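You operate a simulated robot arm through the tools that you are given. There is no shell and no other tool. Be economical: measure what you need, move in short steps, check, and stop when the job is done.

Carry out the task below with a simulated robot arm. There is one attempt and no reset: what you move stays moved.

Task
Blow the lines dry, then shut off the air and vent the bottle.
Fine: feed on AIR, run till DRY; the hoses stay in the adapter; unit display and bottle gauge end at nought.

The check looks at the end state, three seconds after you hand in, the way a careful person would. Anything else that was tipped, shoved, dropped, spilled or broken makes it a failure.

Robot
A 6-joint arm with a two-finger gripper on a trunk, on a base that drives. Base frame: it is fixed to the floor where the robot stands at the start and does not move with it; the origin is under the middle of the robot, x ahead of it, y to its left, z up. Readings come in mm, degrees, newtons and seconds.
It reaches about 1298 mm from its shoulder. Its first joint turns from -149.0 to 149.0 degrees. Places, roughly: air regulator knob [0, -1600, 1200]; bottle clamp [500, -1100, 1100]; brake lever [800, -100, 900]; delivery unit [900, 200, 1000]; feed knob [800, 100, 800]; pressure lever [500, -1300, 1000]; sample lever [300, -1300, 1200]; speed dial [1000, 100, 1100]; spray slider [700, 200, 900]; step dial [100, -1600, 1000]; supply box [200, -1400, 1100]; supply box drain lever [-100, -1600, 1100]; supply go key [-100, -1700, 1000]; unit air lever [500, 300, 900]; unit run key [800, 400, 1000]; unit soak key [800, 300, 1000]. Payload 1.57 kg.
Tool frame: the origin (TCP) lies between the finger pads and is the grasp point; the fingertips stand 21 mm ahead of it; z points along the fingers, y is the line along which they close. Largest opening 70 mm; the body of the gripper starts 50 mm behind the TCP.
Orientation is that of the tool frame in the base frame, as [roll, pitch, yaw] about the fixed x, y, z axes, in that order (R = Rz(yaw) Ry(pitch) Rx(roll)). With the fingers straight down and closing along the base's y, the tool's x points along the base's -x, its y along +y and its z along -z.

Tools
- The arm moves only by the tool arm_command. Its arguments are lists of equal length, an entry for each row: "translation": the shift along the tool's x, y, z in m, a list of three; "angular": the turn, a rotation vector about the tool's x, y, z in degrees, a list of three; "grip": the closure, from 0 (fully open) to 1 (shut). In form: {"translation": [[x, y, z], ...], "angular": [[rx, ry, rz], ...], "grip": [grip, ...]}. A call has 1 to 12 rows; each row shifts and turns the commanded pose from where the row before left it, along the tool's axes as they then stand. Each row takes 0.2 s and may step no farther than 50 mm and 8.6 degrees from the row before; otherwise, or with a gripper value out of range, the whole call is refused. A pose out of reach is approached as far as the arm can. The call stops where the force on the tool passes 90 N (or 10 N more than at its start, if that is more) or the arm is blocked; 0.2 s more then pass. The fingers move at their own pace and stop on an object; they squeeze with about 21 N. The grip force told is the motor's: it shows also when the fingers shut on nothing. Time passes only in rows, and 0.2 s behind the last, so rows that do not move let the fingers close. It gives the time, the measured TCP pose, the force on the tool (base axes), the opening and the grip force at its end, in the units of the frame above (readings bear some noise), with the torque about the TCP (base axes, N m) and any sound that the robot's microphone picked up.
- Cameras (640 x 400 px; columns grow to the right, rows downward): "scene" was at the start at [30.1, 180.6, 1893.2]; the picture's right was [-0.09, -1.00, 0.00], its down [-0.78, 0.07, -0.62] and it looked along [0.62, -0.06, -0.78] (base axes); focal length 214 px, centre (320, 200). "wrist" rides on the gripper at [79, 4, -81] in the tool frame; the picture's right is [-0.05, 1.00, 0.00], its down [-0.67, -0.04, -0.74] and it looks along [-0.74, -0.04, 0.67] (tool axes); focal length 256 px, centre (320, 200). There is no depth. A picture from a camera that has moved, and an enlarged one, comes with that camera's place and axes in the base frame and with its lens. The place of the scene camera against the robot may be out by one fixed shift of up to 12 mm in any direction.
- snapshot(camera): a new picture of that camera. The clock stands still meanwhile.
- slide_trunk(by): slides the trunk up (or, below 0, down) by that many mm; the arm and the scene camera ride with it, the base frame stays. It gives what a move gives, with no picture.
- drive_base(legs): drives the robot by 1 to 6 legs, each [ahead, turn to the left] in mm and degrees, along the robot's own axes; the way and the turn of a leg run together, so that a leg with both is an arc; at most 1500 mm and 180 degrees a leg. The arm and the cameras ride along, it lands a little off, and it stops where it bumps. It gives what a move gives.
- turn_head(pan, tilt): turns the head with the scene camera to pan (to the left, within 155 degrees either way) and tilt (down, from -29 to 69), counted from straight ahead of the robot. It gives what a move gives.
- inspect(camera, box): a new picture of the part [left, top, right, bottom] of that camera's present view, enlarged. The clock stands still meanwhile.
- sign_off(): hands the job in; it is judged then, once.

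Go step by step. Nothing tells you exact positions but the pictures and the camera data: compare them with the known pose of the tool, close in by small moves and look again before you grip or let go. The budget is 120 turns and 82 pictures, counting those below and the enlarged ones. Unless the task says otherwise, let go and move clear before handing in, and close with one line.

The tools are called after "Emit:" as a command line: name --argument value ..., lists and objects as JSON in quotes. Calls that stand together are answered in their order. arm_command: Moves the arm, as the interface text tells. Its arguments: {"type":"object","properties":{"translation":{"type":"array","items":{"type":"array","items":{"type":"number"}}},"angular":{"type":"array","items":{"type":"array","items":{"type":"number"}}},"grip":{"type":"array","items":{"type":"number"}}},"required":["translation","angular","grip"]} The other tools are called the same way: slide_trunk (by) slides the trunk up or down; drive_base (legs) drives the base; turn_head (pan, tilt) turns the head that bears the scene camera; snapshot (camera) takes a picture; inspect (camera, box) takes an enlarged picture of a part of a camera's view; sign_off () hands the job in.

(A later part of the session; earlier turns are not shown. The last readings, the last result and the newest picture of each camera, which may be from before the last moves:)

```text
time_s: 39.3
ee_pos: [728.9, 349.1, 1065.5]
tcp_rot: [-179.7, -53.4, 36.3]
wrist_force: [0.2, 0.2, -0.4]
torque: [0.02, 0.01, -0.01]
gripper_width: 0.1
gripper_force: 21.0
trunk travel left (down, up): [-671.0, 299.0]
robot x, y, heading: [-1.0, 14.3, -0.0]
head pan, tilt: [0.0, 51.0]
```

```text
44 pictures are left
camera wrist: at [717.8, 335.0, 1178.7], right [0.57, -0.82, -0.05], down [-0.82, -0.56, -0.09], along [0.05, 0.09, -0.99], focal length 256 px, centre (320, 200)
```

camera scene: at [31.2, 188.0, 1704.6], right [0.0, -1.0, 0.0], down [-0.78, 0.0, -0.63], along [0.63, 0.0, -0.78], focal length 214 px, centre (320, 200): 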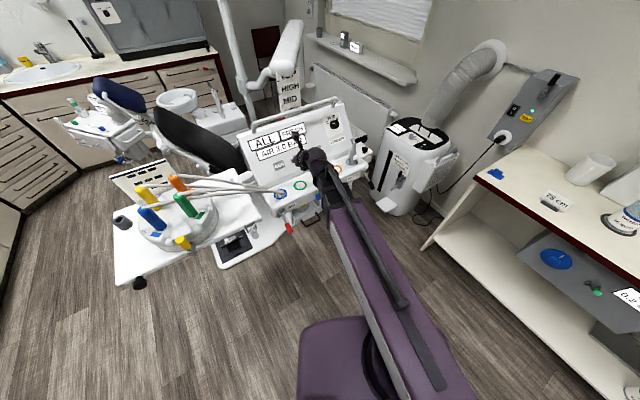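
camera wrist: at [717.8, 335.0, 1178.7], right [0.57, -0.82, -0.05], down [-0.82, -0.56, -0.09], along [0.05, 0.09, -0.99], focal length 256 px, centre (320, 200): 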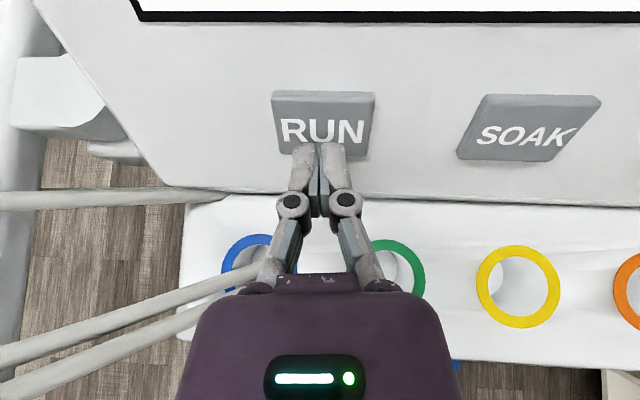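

The fingertip is right in front of RUN. I press forward in small steps, then retreat.

Emit:
arm_command --translation '[[0.006, 0, 0.008], [0.0024, 0, 0.0032], [0.0018, 0, 0.0024], [0.0018, 0, 0.0024]]' --angular '[[0, 0, 0], [0, 0, 0], [0, 0, 0], [0, 0, 0]]' --grip '[1, 1, 1, 1]'

Emit:
snapshot --camera "wrist"

```text
time_s: 40.3
ee_pos: [745.5, 361.3, 1065.0]
tcp_rot: [-179.6, -53.4, 36.3]
wrist_force: [-1.6, -0.7, 0.8]
torque: [-0.01, 0.0, 0.03]
gripper_width: 0.2
gripper_force: 20.3
trunk travel left (down, up): [-671.0, 299.0]
robot x, y, heading: [0.4, 14.2, -0.2]
head pan, tilt: [0.0, 51.0]
heard: click
```

```text
43 pictures are left
camera wrist: at [733.3, 346.7, 1178.8], right [0.57, -0.82, -0.05], down [-0.82, -0.56, -0.09], along [0.05, 0.09, -0.99], focal length 256 px, centre (320, 200)
```

wrist: 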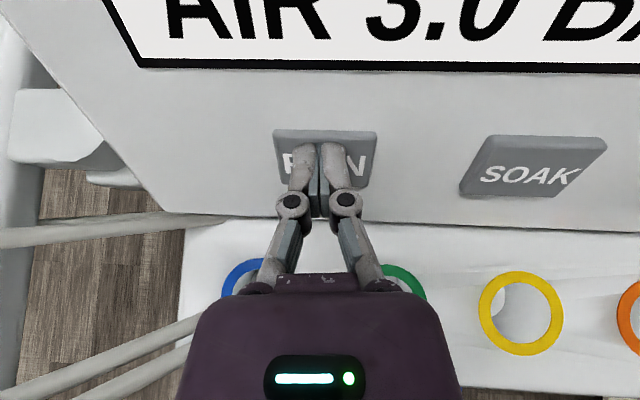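

A click was heard. I back off and read the display with the scene camera.

Emit:
arm_command --translation '[[-0.012, 0, -0.016], [-0.024, 0, -0.032], [-0.024, 0, -0.032], [-0.024, 0, -0.032]]' --angular '[[0, 0, 0], [0, 0, 0], [0, 0, 0], [0, 0, 0]]' --grip '[1, 1, 1, 1]'

Emit:
inspect --camera "scene" --box '[220, 90, 380, 190]'

```text
time_s: 41.3
ee_pos: [630.5, 280.7, 1064.8]
tcp_rot: [-179.7, -53.7, 36.4]
wrist_force: [0.2, -0.1, -0.3]
torque: [0.03, 0.0, 0.0]
gripper_width: 0.0
gripper_force: 20.9
trunk travel left (down, up): [-671.0, 299.0]
robot x, y, heading: [0.4, 13.8, 0.2]
head pan, tilt: [0.0, 51.0]
```

```text
4.00 times, centred on (300, 140) of scene
camera zoom: at [30.2, 187.4, 1655.7], right [0.0, -1.0, 0.0], down [-0.78, 0.0, -0.63], along [0.63, 0.0, -0.78], focal length 858 px, centre (400, 440)
```

zoom: 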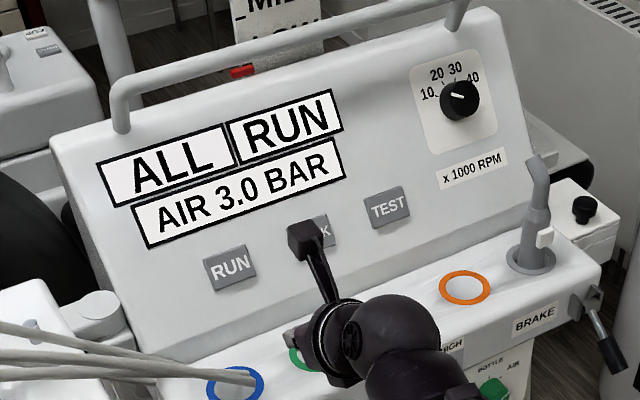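

The display says RUN. While it runs, I look at the AIR lever and let time pass.

Emit:
arm_command --translation '[[0, 0, 0], [0, 0, 0], [0, 0, 0], [0, 0, 0], [0, 0, 0], [0, 0, 0], [0, 0, 0], [0, 0, 0], [0, 0, 0], [0, 0, 0], [0, 0, 0], [0, 0, 0]]' --angular '[[0, 0, 0], [0, 0, 0], [0, 0, 0], [0, 0, 0], [0, 0, 0], [0, 0, 0], [0, 0, 0], [0, 0, 0], [0, 0, 0], [0, 0, 0], [0, 0, 0], [0, 0, 0]]' --grip '[1, 1, 1, 1, 1, 1, 1, 1, 1, 1, 1, 1]'

Emit:
inspect --camera "scene" --box '[220, 100, 340, 250]'

Emit:
snapshot --camera "wrist"

```text
time_s: 43.9
ee_pos: [631.3, 280.5, 1064.2]
tcp_rot: [-179.7, -53.5, 36.3]
wrist_force: [0.4, 0.3, -0.6]
torque: [-0.02, 0.03, 0.01]
gripper_width: 0.1
gripper_force: 21.0
trunk travel left (down, up): [-671.0, 299.0]
robot x, y, heading: [1.1, 16.7, -0.1]
head pan, tilt: [0.0, 51.0]
```

```text
2.67 times, centred on (280, 175) of scene
camera zoom: at [30.7, 187.6, 1655.7], right [0.0, -1.0, 0.0], down [-0.78, 0.0, -0.63], along [0.63, 0.0, -0.78], focal length 572 px, centre (427, 267)
```

zoom: 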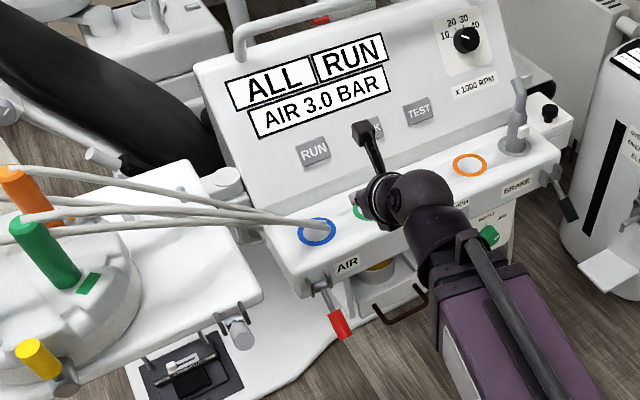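

```text
40 pictures are left
camera wrist: at [620.3, 265.5, 1178.9], right [0.57, -0.82, -0.05], down [-0.82, -0.56, -0.09], along [0.05, 0.09, -0.99], focal length 256 px, centre (320, 200)
```

wrist: 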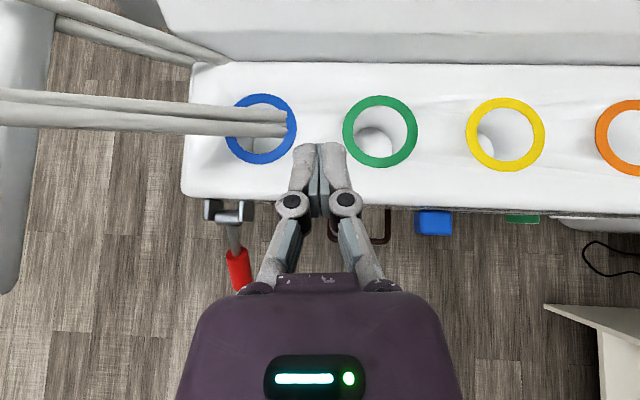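

Lever hinge is at [574, 354, 932] and its red handle at [525, 322, 908]. I position above the handle with open fingers (not touching yet) and re-check the display.

Emit:
arm_command --translation '[[-0.018, 0, -0.0245], [-0.018, 0, -0.0245], [0, -0.048, 0], [0, -0.048, 0], [0, 0, 0], [0, 0, 0], [0, 0, 0], [0, 0, 0], [0, 0, 0], [0, 0, 0], [0, 0, 0], [0, 0, 0]]' --angular '[[0, 0, 0], [0, 0, 0], [0, 0, 0], [0, 0, 0], [0, 0, 0], [0, 0, 0], [0, 0, 0], [0, 0, 0], [0, 0, 0], [0, 0, 0], [0, 0, 0], [0, 0, 0]]' --grip '[0, 0, 0, 0, 0, 0, 0, 0, 0, 0, 0, 0]'

Emit:
slide_trunk --by -90

Emit:
snapshot --camera "scene"

Emit:
snapshot --camera "wrist"

```text
time_s: 46.5
ee_pos: [586.5, 353.8, 1065.0]
tcp_rot: [-179.7, -53.3, 36.3]
wrist_force: [-0.1, 0.4, -0.1]
torque: [0.0, -0.02, 0.0]
gripper_width: 70.1
gripper_force: 0.1
out of reach, approached as far as the arm can: row 1, 2, 3, 4
trunk travel left (down, up): [-671.0, 299.0]
robot x, y, heading: [-4.8, 12.9, -0.0]
head pan, tilt: [0.0, 51.0]
```

```text
time_s: 47.7
ee_pos: [587.0, 354.4, 980.3]
tcp_rot: [-179.9, -54.4, 36.5]
wrist_force: [12.9, 6.8, 65.0]
torque: [-0.2, -0.47, 0.78]
gripper_width: 70.0
gripper_force: 0.2
trunk travel left (down, up): [-581.0, 389.0]
robot x, y, heading: [-0.8, 13.7, 0.0]
head pan, tilt: [0.0, 51.0]
```

```text
39 pictures are left
camera scene: at [26.7, 185.4, 1567.2], right [0.0, -1.0, 0.0], down [-0.78, 0.0, -0.63], along [0.63, 0.0, -0.78], focal length 214 px, centre (320, 200)
```

scene: 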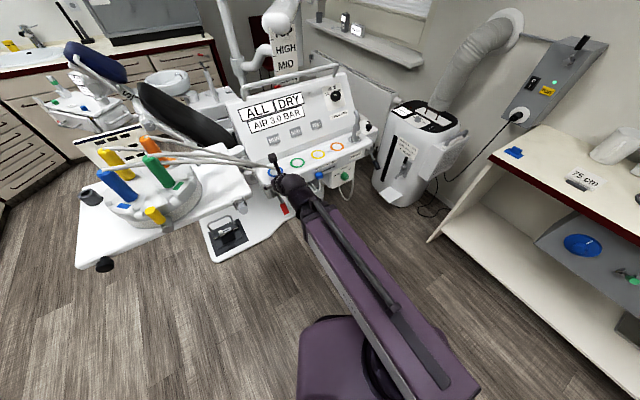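

```text
38 pictures are left
camera wrist: at [573.3, 338.2, 1093.7], right [0.57, -0.82, -0.04], down [-0.82, -0.56, -0.11], along [0.06, 0.1, -0.99], focal length 256 px, centre (320, 200)
```

wrist: 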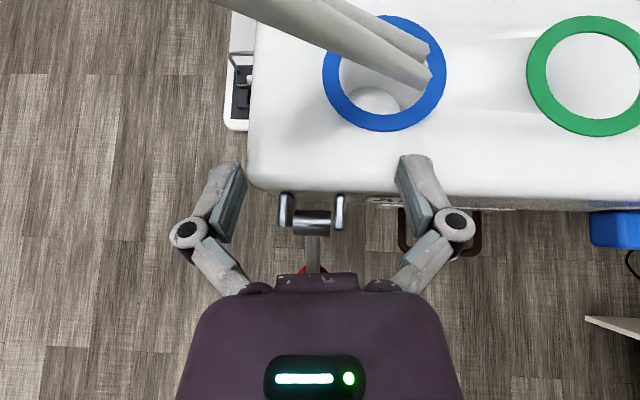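

Display reads ALL DRY. But a finger touched the tray's front edge because the arm couldn't retract enough, so I raise the trunk first, then drive the base back 150 mm for room.

Emit:
slide_trunk --by 40

Emit:
drive_base --legs '[[-150, 0]]'

Emit:
snapshot --camera "scene"

Emit:
snapshot --camera "wrist"

```text
time_s: 48.6
ee_pos: [585.7, 354.0, 1014.3]
tcp_rot: [-179.7, -53.2, 36.3]
wrist_force: [0.5, 0.1, -0.5]
torque: [-0.02, 0.01, 0.0]
gripper_width: 69.9
gripper_force: 0.1
trunk travel left (down, up): [-621.0, 349.0]
robot x, y, heading: [-0.3, 12.7, 0.1]
head pan, tilt: [0.0, 51.0]
```

```text
time_s: 50.1
ee_pos: [430.0, 355.5, 1013.2]
tcp_rot: [-179.8, -53.3, 36.8]
wrist_force: [-0.5, -0.7, 0.6]
torque: [0.02, 0.02, -0.02]
gripper_width: 70.1
gripper_force: 0.0
trunk travel left (down, up): [-621.0, 349.0]
robot x, y, heading: [-157.8, 18.0, 0.1]
head pan, tilt: [0.0, 51.0]
```

```text
37 pictures are left
camera scene: at [-125.4, 187.7, 1605.7], right [0.0, -1.0, 0.0], down [-0.78, 0.0, -0.63], along [0.63, 0.0, -0.78], focal length 214 px, centre (320, 200)
```

scene: 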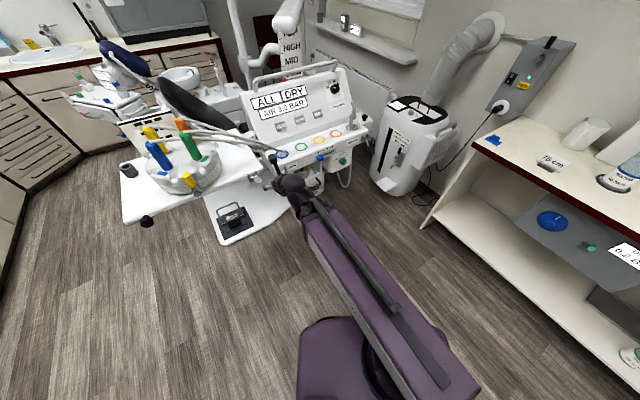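

```text
36 pictures are left
camera wrist: at [418.1, 342.2, 1128.5], right [0.57, -0.82, -0.05], down [-0.82, -0.57, -0.09], along [0.05, 0.09, -0.99], focal length 256 px, centre (320, 200)
```

wrist: 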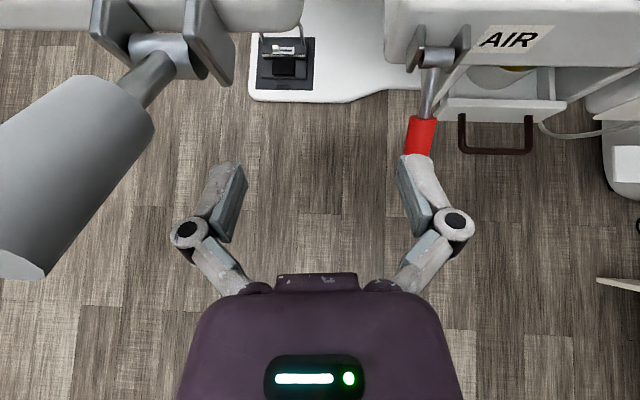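

The gray clamp lever is close on the left, so I first move right, then forward, to sit above the red handle at [526, 322, 908].

Emit:
arm_command --translation '[[0, 0.04, 0], [0, 0.039, 0], [0.015, 0, 0.021], [0.016, 0, 0.021]]' --angular '[[0, 0, 0], [0, 0, 0], [0, 0, 0], [0, 0, 0]]' --grip '[0, 0, 0, 0]'

Emit:
snapshot --camera "wrist"

Emit:
inspect --camera "scene" --box '[230, 80, 350, 220]'

```text
time_s: 51.1
ee_pos: [518.4, 323.4, 1014.9]
tcp_rot: [-179.7, -53.2, 36.6]
wrist_force: [0.4, 0.4, 0.9]
torque: [-0.04, -0.01, -0.01]
gripper_width: 69.9
gripper_force: 0.1
trunk travel left (down, up): [-621.0, 349.0]
robot x, y, heading: [-158.0, 9.1, 0.3]
head pan, tilt: [0.0, 51.0]
```

```text
35 pictures are left
camera wrist: at [507.3, 309.3, 1128.1], right [0.57, -0.82, -0.05], down [-0.82, -0.57, -0.09], along [0.05, 0.09, -1.0], focal length 256 px, centre (320, 200)
```

wrist: 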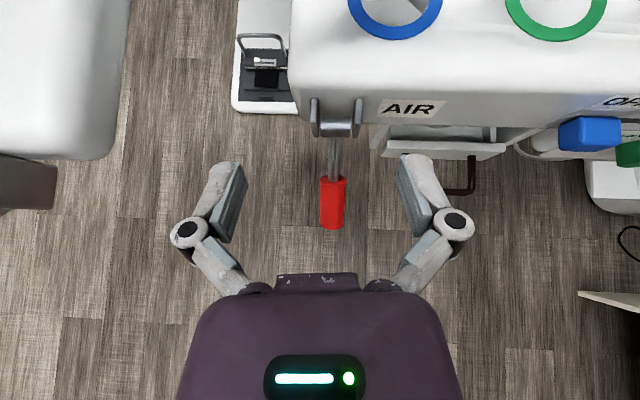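

```text
2.86 times, centred on (290, 150) of scene
camera zoom: at [-124.6, 188.1, 1605.6], right [0.0, -1.0, 0.0], down [-0.78, 0.0, -0.63], along [0.63, 0.0, -0.78], focal length 613 px, centre (406, 343)
```

zoom: 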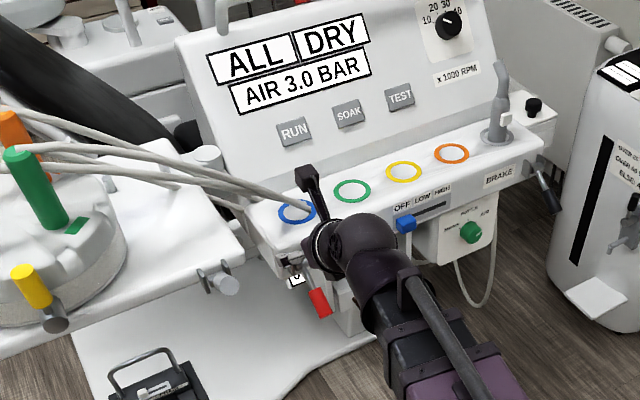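

The handle lies between the fingers, 6 mm to the right. I shift and lower onto it.

Emit:
arm_command --translation '[[0, 0.006, 0]]' --angular '[[0, 0, 0]]' --grip '[0]'

Emit:
slide_trunk --by -104

Emit:
snapshot --camera "wrist"

```text
time_s: 51.5
ee_pos: [521.6, 319.5, 1014.1]
tcp_rot: [-179.8, -53.2, 36.6]
wrist_force: [0.2, -0.4, 0.7]
torque: [0.03, 0.03, 0.01]
gripper_width: 69.8
gripper_force: 0.2
trunk travel left (down, up): [-621.0, 349.0]
robot x, y, heading: [-158.0, 16.6, 0.6]
head pan, tilt: [0.0, 51.0]
```

```text
time_s: 52.9
ee_pos: [521.4, 318.9, 910.3]
tcp_rot: [-179.7, -53.2, 36.7]
wrist_force: [-0.1, -1.0, 0.5]
torque: [-0.01, -0.03, -0.01]
gripper_width: 70.0
gripper_force: 0.1
trunk travel left (down, up): [-517.0, 453.0]
robot x, y, heading: [-157.7, 13.8, 0.2]
head pan, tilt: [0.0, 51.0]
```

```text
33 pictures are left
camera wrist: at [510.3, 304.9, 1024.3], right [0.57, -0.82, -0.05], down [-0.82, -0.57, -0.09], along [0.05, 0.09, -1.0], focal length 256 px, centre (320, 200)
```

wrist: 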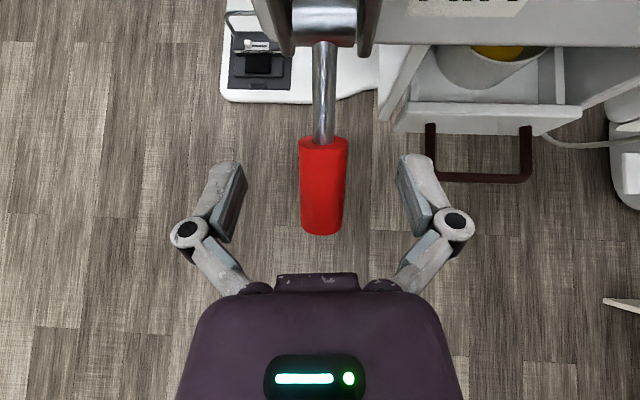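

Centred on the handle. I grip it and begin lifting along the arc, watching the force.

Emit:
arm_command --translation '[[0, 0, 0], [0, 0, 0], [0, 0, 0], [0.0058, 0, -0.0073], [0.0068, 0, -0.0065], [0.0076, 0, -0.0054]]' --angular '[[0, 0, 0], [0, 0, 0], [0, 0, 0], [0, 0, 0], [0, 0, 0], [0, 0, 0]]' --grip '[1, 1, 1, 1, 1, 1]'

Emit:
snapshot --camera "wrist"

```text
time_s: 54.3
ee_pos: [520.3, 317.8, 910.0]
tcp_rot: [-179.6, -53.2, 36.6]
wrist_force: [1.3, -8.7, 2.8]
torque: [0.34, -0.11, -0.6]
gripper_width: 23.5
gripper_force: 32.2
out of reach, approached as far as the arm can: row 4, 5, 6
trunk travel left (down, up): [-517.0, 453.0]
robot x, y, heading: [-159.0, 12.3, 0.0]
head pan, tilt: [0.0, 51.0]
```

```text
32 pictures are left
camera wrist: at [510.3, 304.0, 1024.6], right [0.57, -0.82, -0.05], down [-0.82, -0.57, -0.09], along [0.05, 0.09, -0.99], focal length 256 px, centre (320, 200)
```

wrist: 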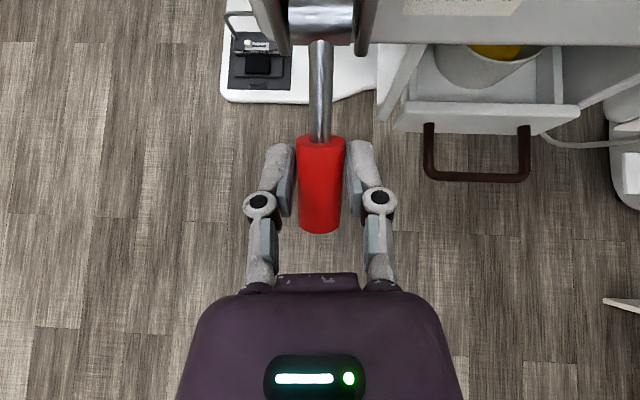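

The arm's wrist height is evidently set only by the trunk, so I lift with the trunk instead.

Emit:
slide_trunk --by 20

Emit:
inspect --camera "scene" --box '[230, 80, 350, 220]'

```text
time_s: 55.0
ee_pos: [521.3, 318.3, 930.8]
tcp_rot: [-179.7, -53.1, 36.7]
wrist_force: [-4.1, -12.7, -11.1]
torque: [-0.41, 0.46, -0.22]
gripper_width: 23.2
gripper_force: 32.2
trunk travel left (down, up): [-537.0, 433.0]
robot x, y, heading: [-154.8, 14.0, 0.1]
head pan, tilt: [0.0, 51.0]
```

```text
2.86 times, centred on (290, 150) of scene
camera zoom: at [-124.1, 187.0, 1521.9], right [0.0, -1.0, 0.0], down [-0.78, 0.0, -0.63], along [0.63, 0.0, -0.78], focal length 613 px, centre (406, 343)
```

zoom: 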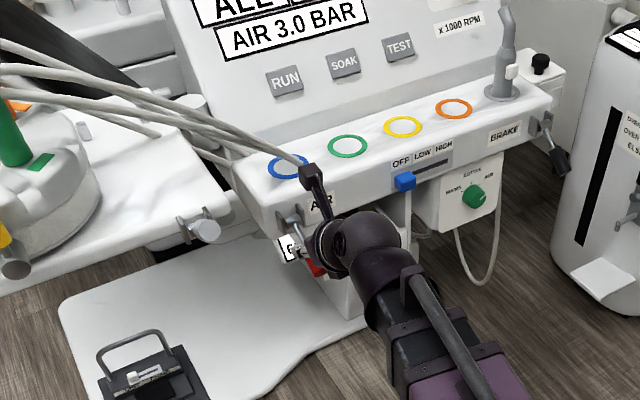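

It follows with little force. I lift another 20 mm.

Emit:
slide_trunk --by 20

Emit:
arm_command --translation '[[0.002, 0, 0.003]]' --angular '[[0, 0, 0]]' --grip '[1]'

Emit:
slide_trunk --by 12

Emit:
snapshot --camera "scene"

Emit:
snapshot --camera "wrist"

```text
time_s: 55.6
ee_pos: [522.6, 320.5, 951.6]
tcp_rot: [-179.6, -53.3, 36.6]
wrist_force: [1.3, 0.0, 3.2]
torque: [0.05, -0.03, 0.02]
gripper_width: 0.0
gripper_force: 28.1
trunk travel left (down, up): [-557.0, 413.0]
robot x, y, heading: [-156.2, 13.5, 0.1]
head pan, tilt: [0.0, 51.0]
```

```text
time_s: 56.0
ee_pos: [525.2, 322.4, 949.3]
tcp_rot: [-179.7, -53.3, 36.6]
wrist_force: [-0.3, -0.5, 0.6]
torque: [-0.02, 0.0, 0.04]
gripper_width: 0.0
gripper_force: 28.1
trunk travel left (down, up): [-557.0, 413.0]
robot x, y, heading: [-157.3, 17.1, 0.3]
head pan, tilt: [0.0, 51.0]
```

```text
time_s: 56.6
ee_pos: [523.6, 321.9, 962.4]
tcp_rot: [-179.8, -53.2, 36.7]
wrist_force: [-0.4, 0.2, -0.5]
torque: [0.05, 0.02, -0.01]
gripper_width: 0.0
gripper_force: 28.5
trunk travel left (down, up): [-569.0, 401.0]
robot x, y, heading: [-156.5, 9.9, 0.4]
head pan, tilt: [0.0, 51.0]
```

```text
30 pictures are left
camera scene: at [-124.8, 187.8, 1553.7], right [0.0, -1.0, 0.0], down [-0.78, 0.0, -0.63], along [0.63, 0.0, -0.78], focal length 214 px, centre (320, 200)
```

scene: 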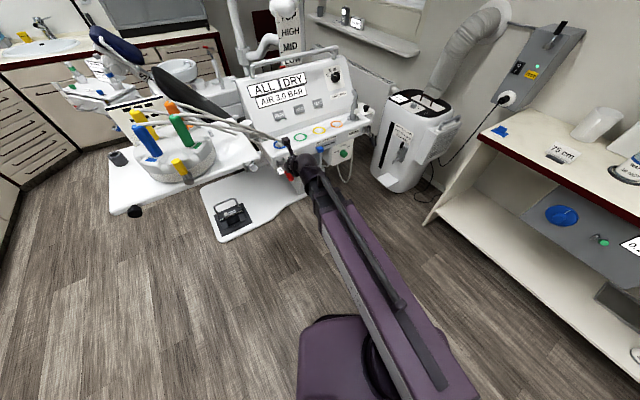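

```text
29 pictures are left
camera wrist: at [513.0, 308.2, 1076.2], right [0.57, -0.82, -0.05], down [-0.82, -0.57, -0.09], along [0.05, 0.09, -1.0], focal length 256 px, centre (320, 200)
```

wrist: 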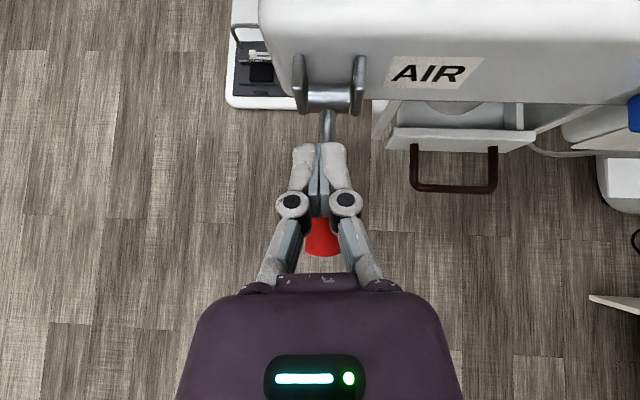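

The grip slipped off the handle. I check where the lever is now.

Emit:
inspect --camera "scene" --box '[250, 120, 330, 200]'

Emit:
inspect --camera "wrist" --box '[240, 30, 400, 280]'

```text
5.00 times, centred on (290, 160) of scene
camera zoom: at [-124.8, 187.8, 1553.7], right [0.0, -1.0, 0.0], down [-0.78, 0.0, -0.63], along [0.63, 0.0, -0.78], focal length 1072 px, centre (470, 400)
```

zoom: 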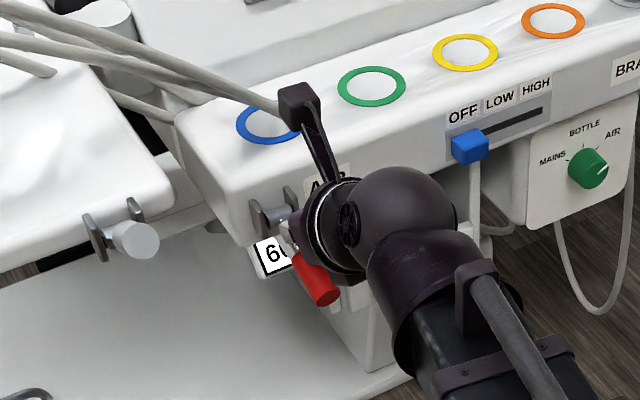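

```text
1.60 times, centred on (320, 155) of wrist
camera zoom: at [513.0, 308.2, 1076.2], right [0.57, -0.82, -0.05], down [-0.82, -0.57, -0.09], along [0.05, 0.09, -1.0], focal length 410 px, centre (320, 272)
```

zoom: 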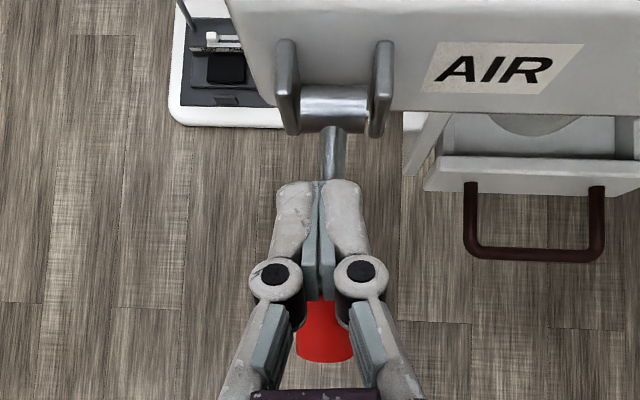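

The lever rose about 15° and then slipped. I'll push it from beneath instead: back off, level the tool, and come in under the handle.

Emit:
arm_command --translation '[[-0.024, 0, -0.032], [-0.024, 0, -0.032], [-0.024, 0, -0.032], [0, 0, 0], [0, 0, 0], [0, 0, 0], [0, 0, 0], [0, 0, 0]]' --angular '[[0, 0, 0], [0, 0, 0], [0, 0, 0], [0, 7.3, 0], [0, 7.3, 0], [0, 7.3, 0], [0, 7.3, 0], [0, 7.3, 0]]' --grip '[1, 1, 1, 1, 1, 1, 1, 1]'

```text
time_s: 58.4
ee_pos: [502.0, 285.9, 1072.5]
tcp_rot: [-159.5, -89.6, 16.3]
wrist_force: [0.0, 0.2, -0.3]
torque: [0.06, 0.01, 0.0]
gripper_width: 0.2
gripper_force: 28.5
out of reach, approached as far as the arm can: row 2, 3, 4, 5, 6, 7, 8
trunk travel left (down, up): [-569.0, 401.0]
robot x, y, heading: [-155.6, 10.0, 0.1]
head pan, tilt: [0.0, 51.0]
```

I still need clearance, so I drive back 80 mm, recentre laterally, and lower the trunk so the closed fingers sit below the handle.

Emit:
drive_base --legs '[[-80, 0]]'

Emit:
arm_command --translation '[[0, 0.035, 0]]' --angular '[[0, 0, 0]]' --grip '[1]'

Emit:
slide_trunk --by -180

Emit:
snapshot --camera "wrist"

```text
time_s: 59.6
ee_pos: [423.1, 286.4, 1072.7]
tcp_rot: [-156.2, -89.5, 13.2]
wrist_force: [-0.1, 0.2, 1.0]
torque: [-0.01, 0.01, -0.01]
gripper_width: 0.0
gripper_force: 28.6
trunk travel left (down, up): [-569.0, 401.0]
robot x, y, heading: [-233.9, 14.8, 0.2]
head pan, tilt: [0.0, 51.0]
```

```text
time_s: 60.0
ee_pos: [447.2, 259.6, 1071.6]
tcp_rot: [-162.1, -89.3, 19.1]
wrist_force: [-0.7, 0.7, 1.0]
torque: [0.0, 0.0, -0.05]
gripper_width: 0.2
gripper_force: 29.2
trunk travel left (down, up): [-569.0, 401.0]
robot x, y, heading: [-237.9, 13.0, 0.2]
head pan, tilt: [0.0, 51.0]
```

```text
time_s: 62.0
ee_pos: [446.5, 259.0, 892.4]
tcp_rot: [-161.1, -89.4, 18.1]
wrist_force: [0.2, -0.6, -0.2]
torque: [0.02, -0.01, -0.01]
gripper_width: 0.0
gripper_force: 28.2
trunk travel left (down, up): [-389.0, 581.0]
robot x, y, heading: [-232.6, 13.3, 0.3]
head pan, tilt: [0.0, 51.0]
```

```text
26 pictures are left
camera wrist: at [384.8, 207.6, 973.9], right [0.6, -0.8, -0.06], down [-0.62, -0.42, -0.66], along [0.5, 0.43, -0.75], focal length 256 px, centre (320, 200)
```

wrist: 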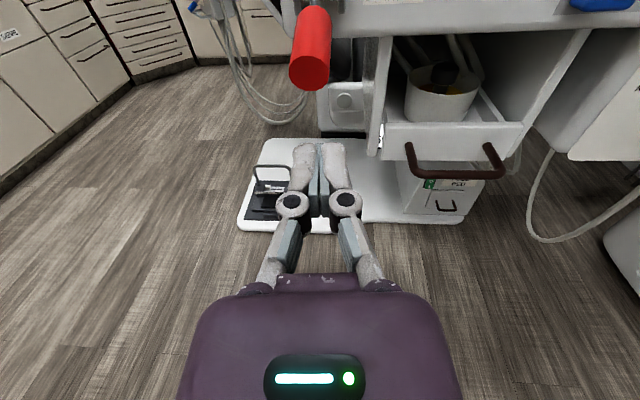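

The handle end is at about [498, 305, 915], straight ahead and above. I lower 8 mm more, advance 95 mm under it, then lift with the trunk.

Emit:
slide_trunk --by -8

Emit:
arm_command --translation '[[0, -0.003, 0.03], [0, 0, 0.035], [0, 0, 0.03]]' --angular '[[0, 0, 0], [0, 0, 0], [0, 0, 0]]' --grip '[1, 1, 1]'

Emit:
slide_trunk --by 35

Emit:
snapshot --camera "wrist"

```text
time_s: 62.5
ee_pos: [446.1, 259.6, 884.4]
tcp_rot: [-160.9, -89.5, 17.9]
wrist_force: [-0.5, -0.6, 0.2]
torque: [0.0, -0.02, 0.01]
gripper_width: 0.0
gripper_force: 28.7
trunk travel left (down, up): [-381.0, 589.0]
robot x, y, heading: [-237.7, 13.0, 0.4]
head pan, tilt: [0.0, 51.0]
```

```text
time_s: 63.4
ee_pos: [518.6, 319.0, 884.2]
tcp_rot: [-163.1, -89.3, 20.0]
wrist_force: [-0.3, 0.1, 0.0]
torque: [0.01, -0.01, 0.01]
gripper_width: 0.0
gripper_force: 28.5
trunk travel left (down, up): [-381.0, 589.0]
robot x, y, heading: [-237.9, 11.2, 0.3]
head pan, tilt: [0.0, 51.0]
```

```text
time_s: 64.1
ee_pos: [518.0, 319.5, 919.1]
tcp_rot: [-163.6, -89.3, 20.5]
wrist_force: [0.2, 0.3, -0.2]
torque: [0.03, 0.03, -0.01]
gripper_width: 0.0
gripper_force: 28.4
trunk travel left (down, up): [-416.0, 554.0]
robot x, y, heading: [-233.7, 11.9, 0.1]
head pan, tilt: [0.0, 51.0]
```

```text
25 pictures are left
camera wrist: at [457.3, 267.4, 1000.6], right [0.6, -0.8, -0.06], down [-0.62, -0.42, -0.66], along [0.5, 0.43, -0.75], focal length 256 px, centre (320, 200)
```

wrist: 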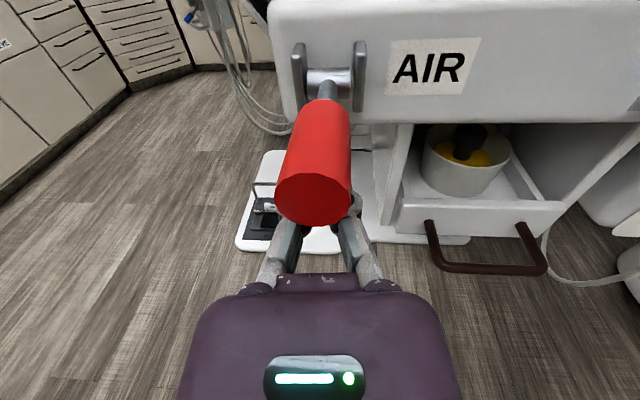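

The fingers are under the handle and it is rising. I keep lifting.

Emit:
slide_trunk --by 30

Emit:
inspect --camera "scene" --box '[200, 60, 360, 180]'

```text
time_s: 64.9
ee_pos: [519.4, 318.9, 944.9]
tcp_rot: [-173.3, -89.1, 30.3]
wrist_force: [-20.8, -10.7, -58.0]
torque: [-0.34, 0.65, 0.05]
gripper_width: 6.0
gripper_force: 28.2
trunk travel left (down, up): [-446.0, 524.0]
robot x, y, heading: [-236.8, 18.9, 0.1]
head pan, tilt: [0.0, 51.0]
```

```text
3.33 times, centred on (280, 120) of scene
camera zoom: at [-200.5, 188.6, 1429.5], right [0.0, -1.0, 0.0], down [-0.78, 0.0, -0.63], along [0.63, 0.0, -0.78], focal length 715 px, centre (453, 467)
```

zoom: 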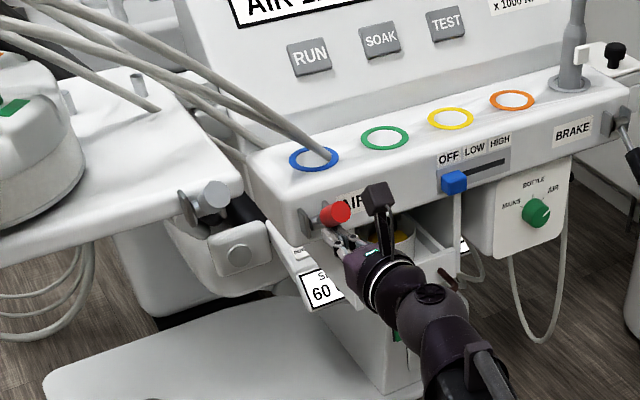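

There is 58 N of downward resistance: the lever is likely at its upper stop. I relieve it by lowering slightly and read the display.

Emit:
slide_trunk --by -14

Emit:
turn_head --pan -5 --tilt 30

Emit:
snapshot --camera "scene"

Emit:
inspect --camera "scene" --box '[200, 100, 360, 240]'

```text
time_s: 65.5
ee_pos: [518.8, 318.0, 935.7]
tcp_rot: [-159.9, -89.2, 16.8]
wrist_force: [-0.3, 1.2, -0.7]
torque: [-0.02, -0.02, 0.01]
gripper_width: 0.0
gripper_force: 28.1
trunk travel left (down, up): [-432.0, 538.0]
robot x, y, heading: [-233.4, 14.7, 0.1]
head pan, tilt: [0.0, 51.0]
```

```text
time_s: 66.3
ee_pos: [516.9, 318.4, 935.5]
tcp_rot: [-164.0, -89.3, 21.1]
wrist_force: [0.7, 0.5, 0.4]
torque: [0.02, -0.01, 0.02]
gripper_width: 0.0
gripper_force: 28.9
trunk travel left (down, up): [-432.0, 538.0]
robot x, y, heading: [-235.5, 14.4, 0.3]
head pan, tilt: [-5.0, 30.0]
```

```text
23 pictures are left
camera scene: at [-189.9, 179.6, 1447.5], right [-0.08, -1.0, 0.0], down [-0.5, 0.04, -0.87], along [0.86, -0.07, -0.5], focal length 214 px, centre (320, 200)
```

scene: 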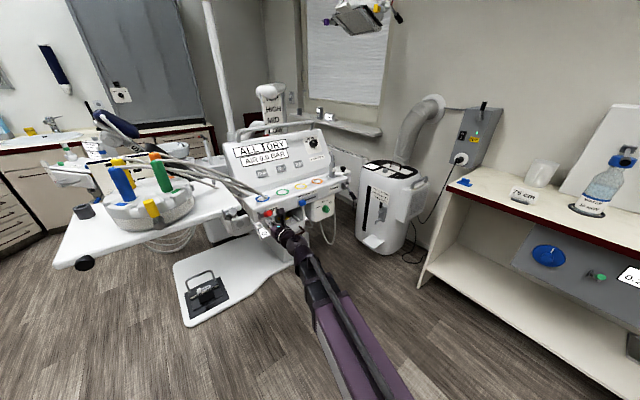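

```text
2.86 times, centred on (280, 170) of scene
camera zoom: at [-189.9, 179.6, 1447.5], right [-0.08, -1.0, 0.0], down [-0.5, 0.04, -0.87], along [0.86, -0.07, -0.5], focal length 613 px, centre (434, 286)
```

zoom: 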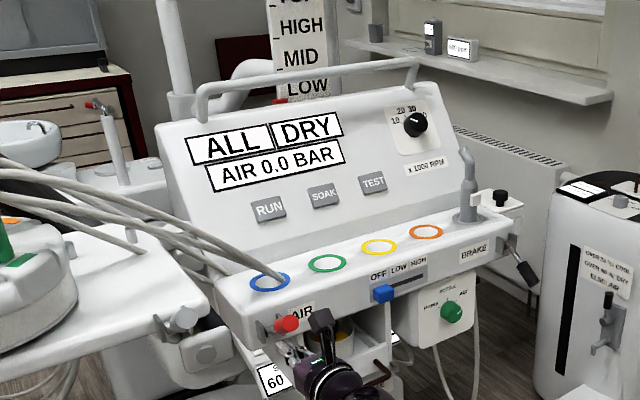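

The display shows ALL DRY and AIR 0.0 BAR. Now the bottle vent: I back away, raise the arm, turn toward the supply box and drive part way.

Emit:
drive_base --legs '[[-150, 0]]'

Emit:
slide_trunk --by 330

Emit:
drive_base --legs '[[0, -58], [300, 0]]'

Emit:
snapshot --camera "scene"

```text
time_s: 67.9
ee_pos: [368.6, 316.0, 934.6]
tcp_rot: [-163.9, -89.3, 20.8]
wrist_force: [0.3, -0.3, -0.2]
torque: [0.0, 0.0, 0.02]
gripper_width: 0.2
gripper_force: 28.1
trunk travel left (down, up): [-432.0, 538.0]
robot x, y, heading: [-387.0, 12.3, 0.2]
head pan, tilt: [-5.0, 30.0]
```

```text
time_s: 71.1
ee_pos: [368.7, 317.1, 1263.5]
tcp_rot: [-164.2, -89.3, 21.1]
wrist_force: [-0.2, 0.4, 0.5]
torque: [0.01, -0.05, -0.04]
gripper_width: 0.1
gripper_force: 28.5
trunk travel left (down, up): [-762.0, 208.0]
robot x, y, heading: [-384.1, 12.5, 0.0]
head pan, tilt: [-5.0, 30.0]
```

```text
time_s: 77.4
ee_pos: [442.8, -718.8, 1265.5]
tcp_rot: [-164.8, -89.3, -35.8]
wrist_force: [0.3, 0.9, 0.3]
torque: [0.03, 0.0, 0.0]
gripper_width: 0.1
gripper_force: 28.2
trunk travel left (down, up): [-762.0, 208.0]
robot x, y, heading: [-233.7, -253.8, -57.0]
head pan, tilt: [-5.0, 30.0]
```

```text
21 pictures are left
camera scene: at [-66.9, -198.0, 1777.6], right [-0.88, -0.47, 0.0], down [-0.24, 0.44, -0.87], along [0.41, -0.76, -0.5], focal length 214 px, centre (320, 200)
```

scene: 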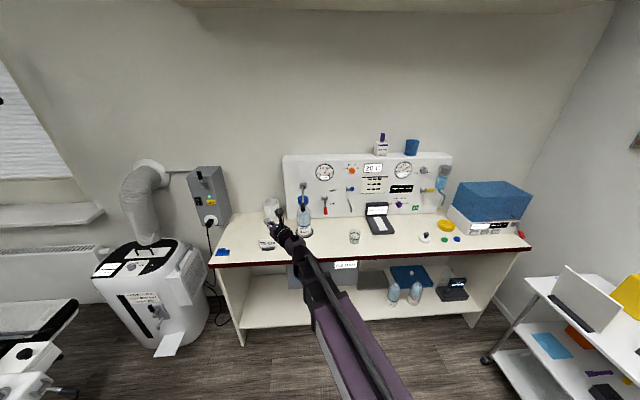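

I'm facing the bench. I zoom on the pressure lever to locate it.

Emit:
inspect --camera "scene" --box '[260, 145, 380, 245]'

Emit:
snapshot --camera "wrist"

```text
4.00 times, centred on (320, 195) of scene
camera zoom: at [-66.9, -198.0, 1777.6], right [-0.88, -0.47, 0.0], down [-0.24, 0.44, -0.87], along [0.41, -0.76, -0.5], focal length 858 px, centre (320, 220)
```

zoom: 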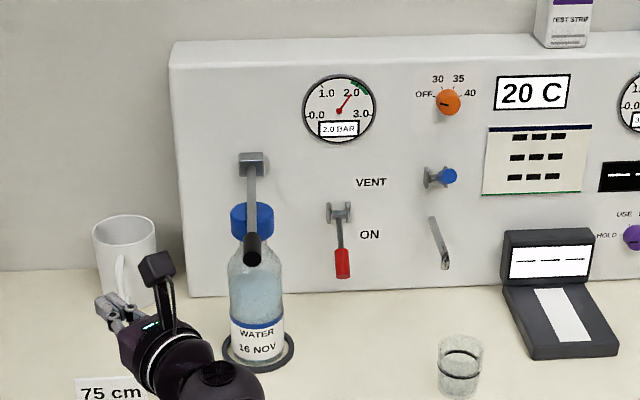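

```text
19 pictures are left
camera wrist: at [366.9, -695.0, 1346.9], right [-0.35, -0.93, -0.06], down [-0.69, 0.3, -0.66], along [0.63, -0.19, -0.75], focal length 256 px, centre (320, 200)
```

wrist: 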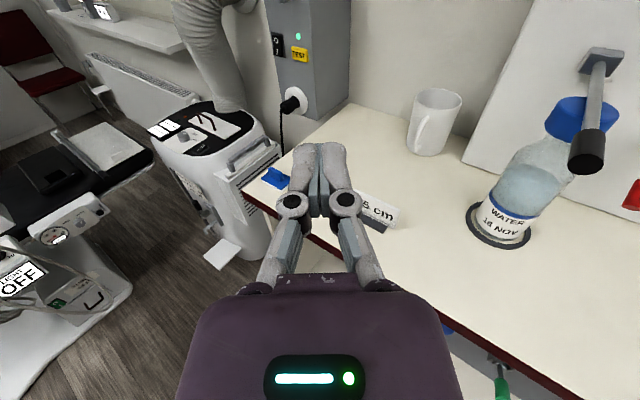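

Red handle triangulates to about [454, -1238, 1020], hinge near [484, -1282, 1090]. I align the tool with the robot's heading and bring it in front of the robot, still high.

Emit:
arm_command --translation '[[0, 0, 0], [0, 0, 0], [0, 0, 0], [0, 0, 0], [0, 0, 0], [0, 0.046, 0], [0, 0.046, 0], [0, 0.046, 0], [0, 0.046, 0], [0, 0.045, 0], [0, 0.045, 0]]' --angular '[[-7.5, 0, 0], [-7.5, 0, 0], [-7.5, 0, 0], [-7.5, 0, 0], [-7.5, 0, 0], [0, 0, 0], [0, 0, 0], [0, 0, 0], [0, 0, 0], [0, 0, 0], [0, 0, 0]]' --grip '[1, 1, 1, 1, 1, 1, 1, 1, 1, 1, 1]'

Emit:
snapshot --camera "wrist"

```text
time_s: 79.8
ee_pos: [207.4, -862.6, 1265.2]
tcp_rot: [158.8, -89.4, -36.7]
wrist_force: [-0.4, -0.8, 0.3]
torque: [0.0, -0.01, 0.0]
gripper_width: 0.0
gripper_force: 29.1
out of reach, approached as far as the arm can: row 8
trunk travel left (down, up): [-762.0, 208.0]
robot x, y, heading: [-230.1, -253.2, -56.7]
head pan, tilt: [-5.0, 30.0]
```

```text
18 pictures are left
camera wrist: at [160.6, -796.5, 1346.9], right [-0.85, -0.53, -0.05], down [-0.37, 0.65, -0.66], along [0.38, -0.54, -0.75], focal length 256 px, centre (320, 200)
```

wrist: 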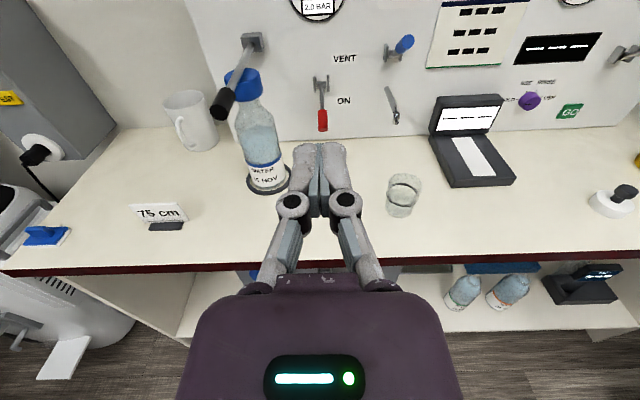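

Lever confirmed almost straight ahead (450 mm, 10 mm left). I pitch the tool down 21° so the wrist clears the bench, and drive 320 mm ahead at safe height.

Emit:
arm_command --translation '[[0, 0, 0], [0, 0, 0], [0, 0, 0], [0, 0, 0]]' --angular '[[0, -7, 0], [0, -7, 0], [0, -7, 0], [0, 0, 0]]' --grip '[1, 1, 1, 1]'

Emit:
drive_base --legs '[[310, 0]]'

Emit:
snapshot --camera "wrist"

Emit:
snapshot --camera "scene"

```text
time_s: 80.8
ee_pos: [208.3, -865.8, 1208.8]
tcp_rot: [179.0, -71.8, -57.9]
wrist_force: [0.0, -0.2, 0.4]
torque: [0.01, 0.01, 0.03]
gripper_width: 0.3
gripper_force: 28.1
out of reach, approached as far as the arm can: row 1, 2, 3
trunk travel left (down, up): [-762.0, 208.0]
robot x, y, heading: [-225.4, -253.1, -56.6]
head pan, tilt: [-5.0, 30.0]
```

```text
time_s: 83.2
ee_pos: [368.3, -1122.2, 1208.6]
tcp_rot: [179.0, -72.0, -58.3]
wrist_force: [0.6, 0.2, 0.7]
torque: [0.01, 0.02, 0.04]
gripper_width: 0.0
gripper_force: 28.5
trunk travel left (down, up): [-762.0, 208.0]
robot x, y, heading: [-64.8, -506.2, -57.3]
head pan, tilt: [-5.0, 30.0]
```

```text
17 pictures are left
camera wrist: at [337.9, -1078.7, 1311.1], right [-0.87, -0.5, -0.05], down [-0.44, 0.8, -0.4], along [0.24, -0.33, -0.91], focal length 256 px, centre (320, 200)
```

wrist: 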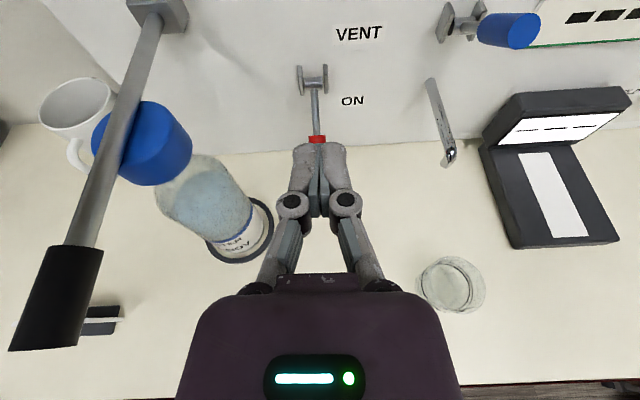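

```text
16 pictures are left
camera scene: at [99.7, -453.5, 1777.5], right [-0.88, -0.47, 0.0], down [-0.23, 0.44, -0.87], along [0.4, -0.77, -0.5], focal length 214 px, centre (320, 200)
```

scene: 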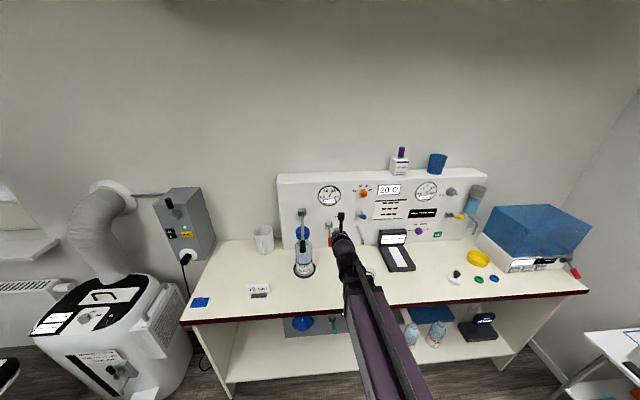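

Clear on both sides (bottle about 90 mm left of the gripper axis). I shift 8 mm left and lower to just below handle level, in front of it.

Emit:
arm_command --translation '[[0, -0.008, 0]]' --angular '[[0, 0, 0]]' --grip '[1]'

Emit:
slide_trunk --by -150

Emit:
snapshot --camera "wrist"

Emit:
inspect --camera "scene" --box '[260, 100, 400, 210]'

```text
time_s: 83.5
ee_pos: [373.5, -1116.5, 1208.7]
tcp_rot: [179.0, -72.0, -58.3]
wrist_force: [-0.1, 0.4, -0.1]
torque: [-0.02, -0.01, -0.01]
gripper_width: 0.0
gripper_force: 28.9
trunk travel left (down, up): [-762.0, 208.0]
robot x, y, heading: [-64.5, -508.4, -57.2]
head pan, tilt: [-5.0, 30.0]
```

```text
time_s: 85.3
ee_pos: [374.1, -1117.0, 1059.0]
tcp_rot: [179.1, -71.9, -58.4]
wrist_force: [-0.1, -0.2, -1.1]
torque: [-0.01, 0.0, 0.05]
gripper_width: 0.2
gripper_force: 28.6
trunk travel left (down, up): [-612.0, 358.0]
robot x, y, heading: [-61.2, -505.4, -57.1]
head pan, tilt: [-5.0, 30.0]
```

```text
15 pictures are left
camera wrist: at [343.8, -1073.5, 1161.6], right [-0.87, -0.5, -0.05], down [-0.44, 0.8, -0.4], along [0.24, -0.33, -0.91], focal length 256 px, centre (320, 200)
```

wrist: 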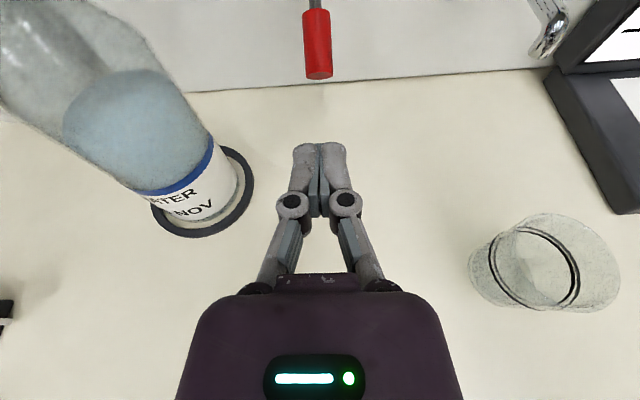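

```text
3.64 times, centred on (330, 155) of scene
camera zoom: at [99.2, -452.7, 1627.6], right [-0.88, -0.47, 0.0], down [-0.23, 0.44, -0.87], along [0.4, -0.77, -0.5], focal length 780 px, centre (284, 364)
```

zoom: 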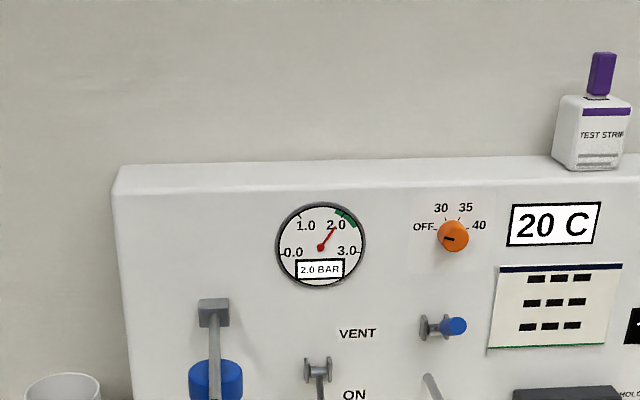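

The handle end is at about [450, -1239, 1000], dead ahead. I lower 89 mm and slide the closed fingers beneath it.

Emit:
slide_trunk --by -91

Emit:
arm_command --translation '[[0.0114, 0, 0.0351], [0.0114, 0, 0.0351], [0.0114, 0, 0.0351]]' --angular '[[0, 0, 0], [0, 0, 0], [0, 0, 0]]' --grip '[1, 1, 1]'

Emit:
snapshot --camera "wrist"

```text
time_s: 86.6
ee_pos: [374.0, -1116.5, 968.7]
tcp_rot: [179.1, -72.0, -58.4]
wrist_force: [-0.2, 0.4, 0.1]
torque: [-0.01, 0.02, 0.0]
gripper_width: 0.1
gripper_force: 28.3
trunk travel left (down, up): [-521.0, 449.0]
robot x, y, heading: [-63.7, -506.3, -57.3]
head pan, tilt: [-5.0, 30.0]
```

```text
time_s: 87.4
ee_pos: [429.2, -1214.6, 968.0]
tcp_rot: [179.1, -71.8, -58.6]
wrist_force: [1.1, 0.5, 0.1]
torque: [-0.02, -0.01, 0.0]
gripper_width: 0.0
gripper_force: 28.8
trunk travel left (down, up): [-521.0, 449.0]
robot x, y, heading: [-64.4, -507.8, -57.7]
head pan, tilt: [-5.0, 30.0]
```

```text
13 pictures are left
camera wrist: at [399.6, -1170.6, 1070.1], right [-0.87, -0.5, -0.05], down [-0.44, 0.8, -0.4], along [0.24, -0.33, -0.91], focal length 256 px, centre (320, 200)
```

wrist: 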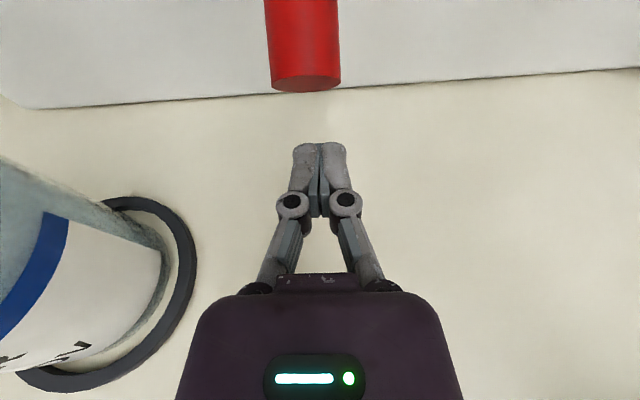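

The handle end is 27 mm ahead of the TCP and about 4 mm left. I shift, advance 40 mm beneath it, then lift with the trunk.

Emit:
arm_command --translation '[[0, -0.005, 0], [0.006, 0, 0.019], [0.006, 0, 0.019]]' --angular '[[0, 0, 0], [0, 0, 0], [0, 0, 0]]' --grip '[1, 1, 1]'

Emit:
slide_trunk --by 50

Emit:
snapshot --camera "wrist"

```text
time_s: 88.2
ee_pos: [455.0, -1244.0, 966.5]
tcp_rot: [179.1, -71.8, -58.3]
wrist_force: [0.6, -0.7, -0.2]
torque: [0.04, -0.04, 0.01]
gripper_width: 0.0
gripper_force: 28.6
trunk travel left (down, up): [-521.0, 449.0]
robot x, y, heading: [-62.8, -508.1, -57.4]
head pan, tilt: [-5.0, 30.0]
```

```text
time_s: 88.9
ee_pos: [449.4, -1235.4, 1007.7]
tcp_rot: [179.7, -70.7, -59.2]
wrist_force: [-11.3, 18.7, -12.9]
torque: [-0.51, -0.46, -0.23]
gripper_width: 0.0
gripper_force: 28.4
trunk travel left (down, up): [-564.0, 406.0]
robot x, y, heading: [-63.5, -507.6, -57.3]
head pan, tilt: [-5.0, 30.0]
stopped: the force on the tool passed its limit at 98 N (the readings are from after the stop); the commanded pose is now the measured one
```

```text
12 pictures are left
camera wrist: at [419.8, -1193.6, 1110.8], right [-0.87, -0.49, -0.05], down [-0.44, 0.81, -0.38], along [0.23, -0.31, -0.92], focal length 256 px, centre (320, 200)
```

wrist: 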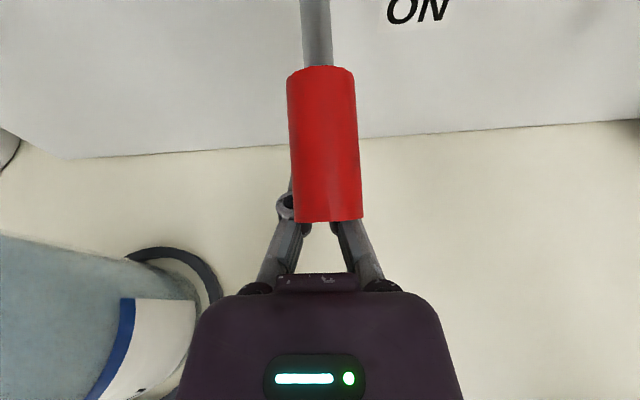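

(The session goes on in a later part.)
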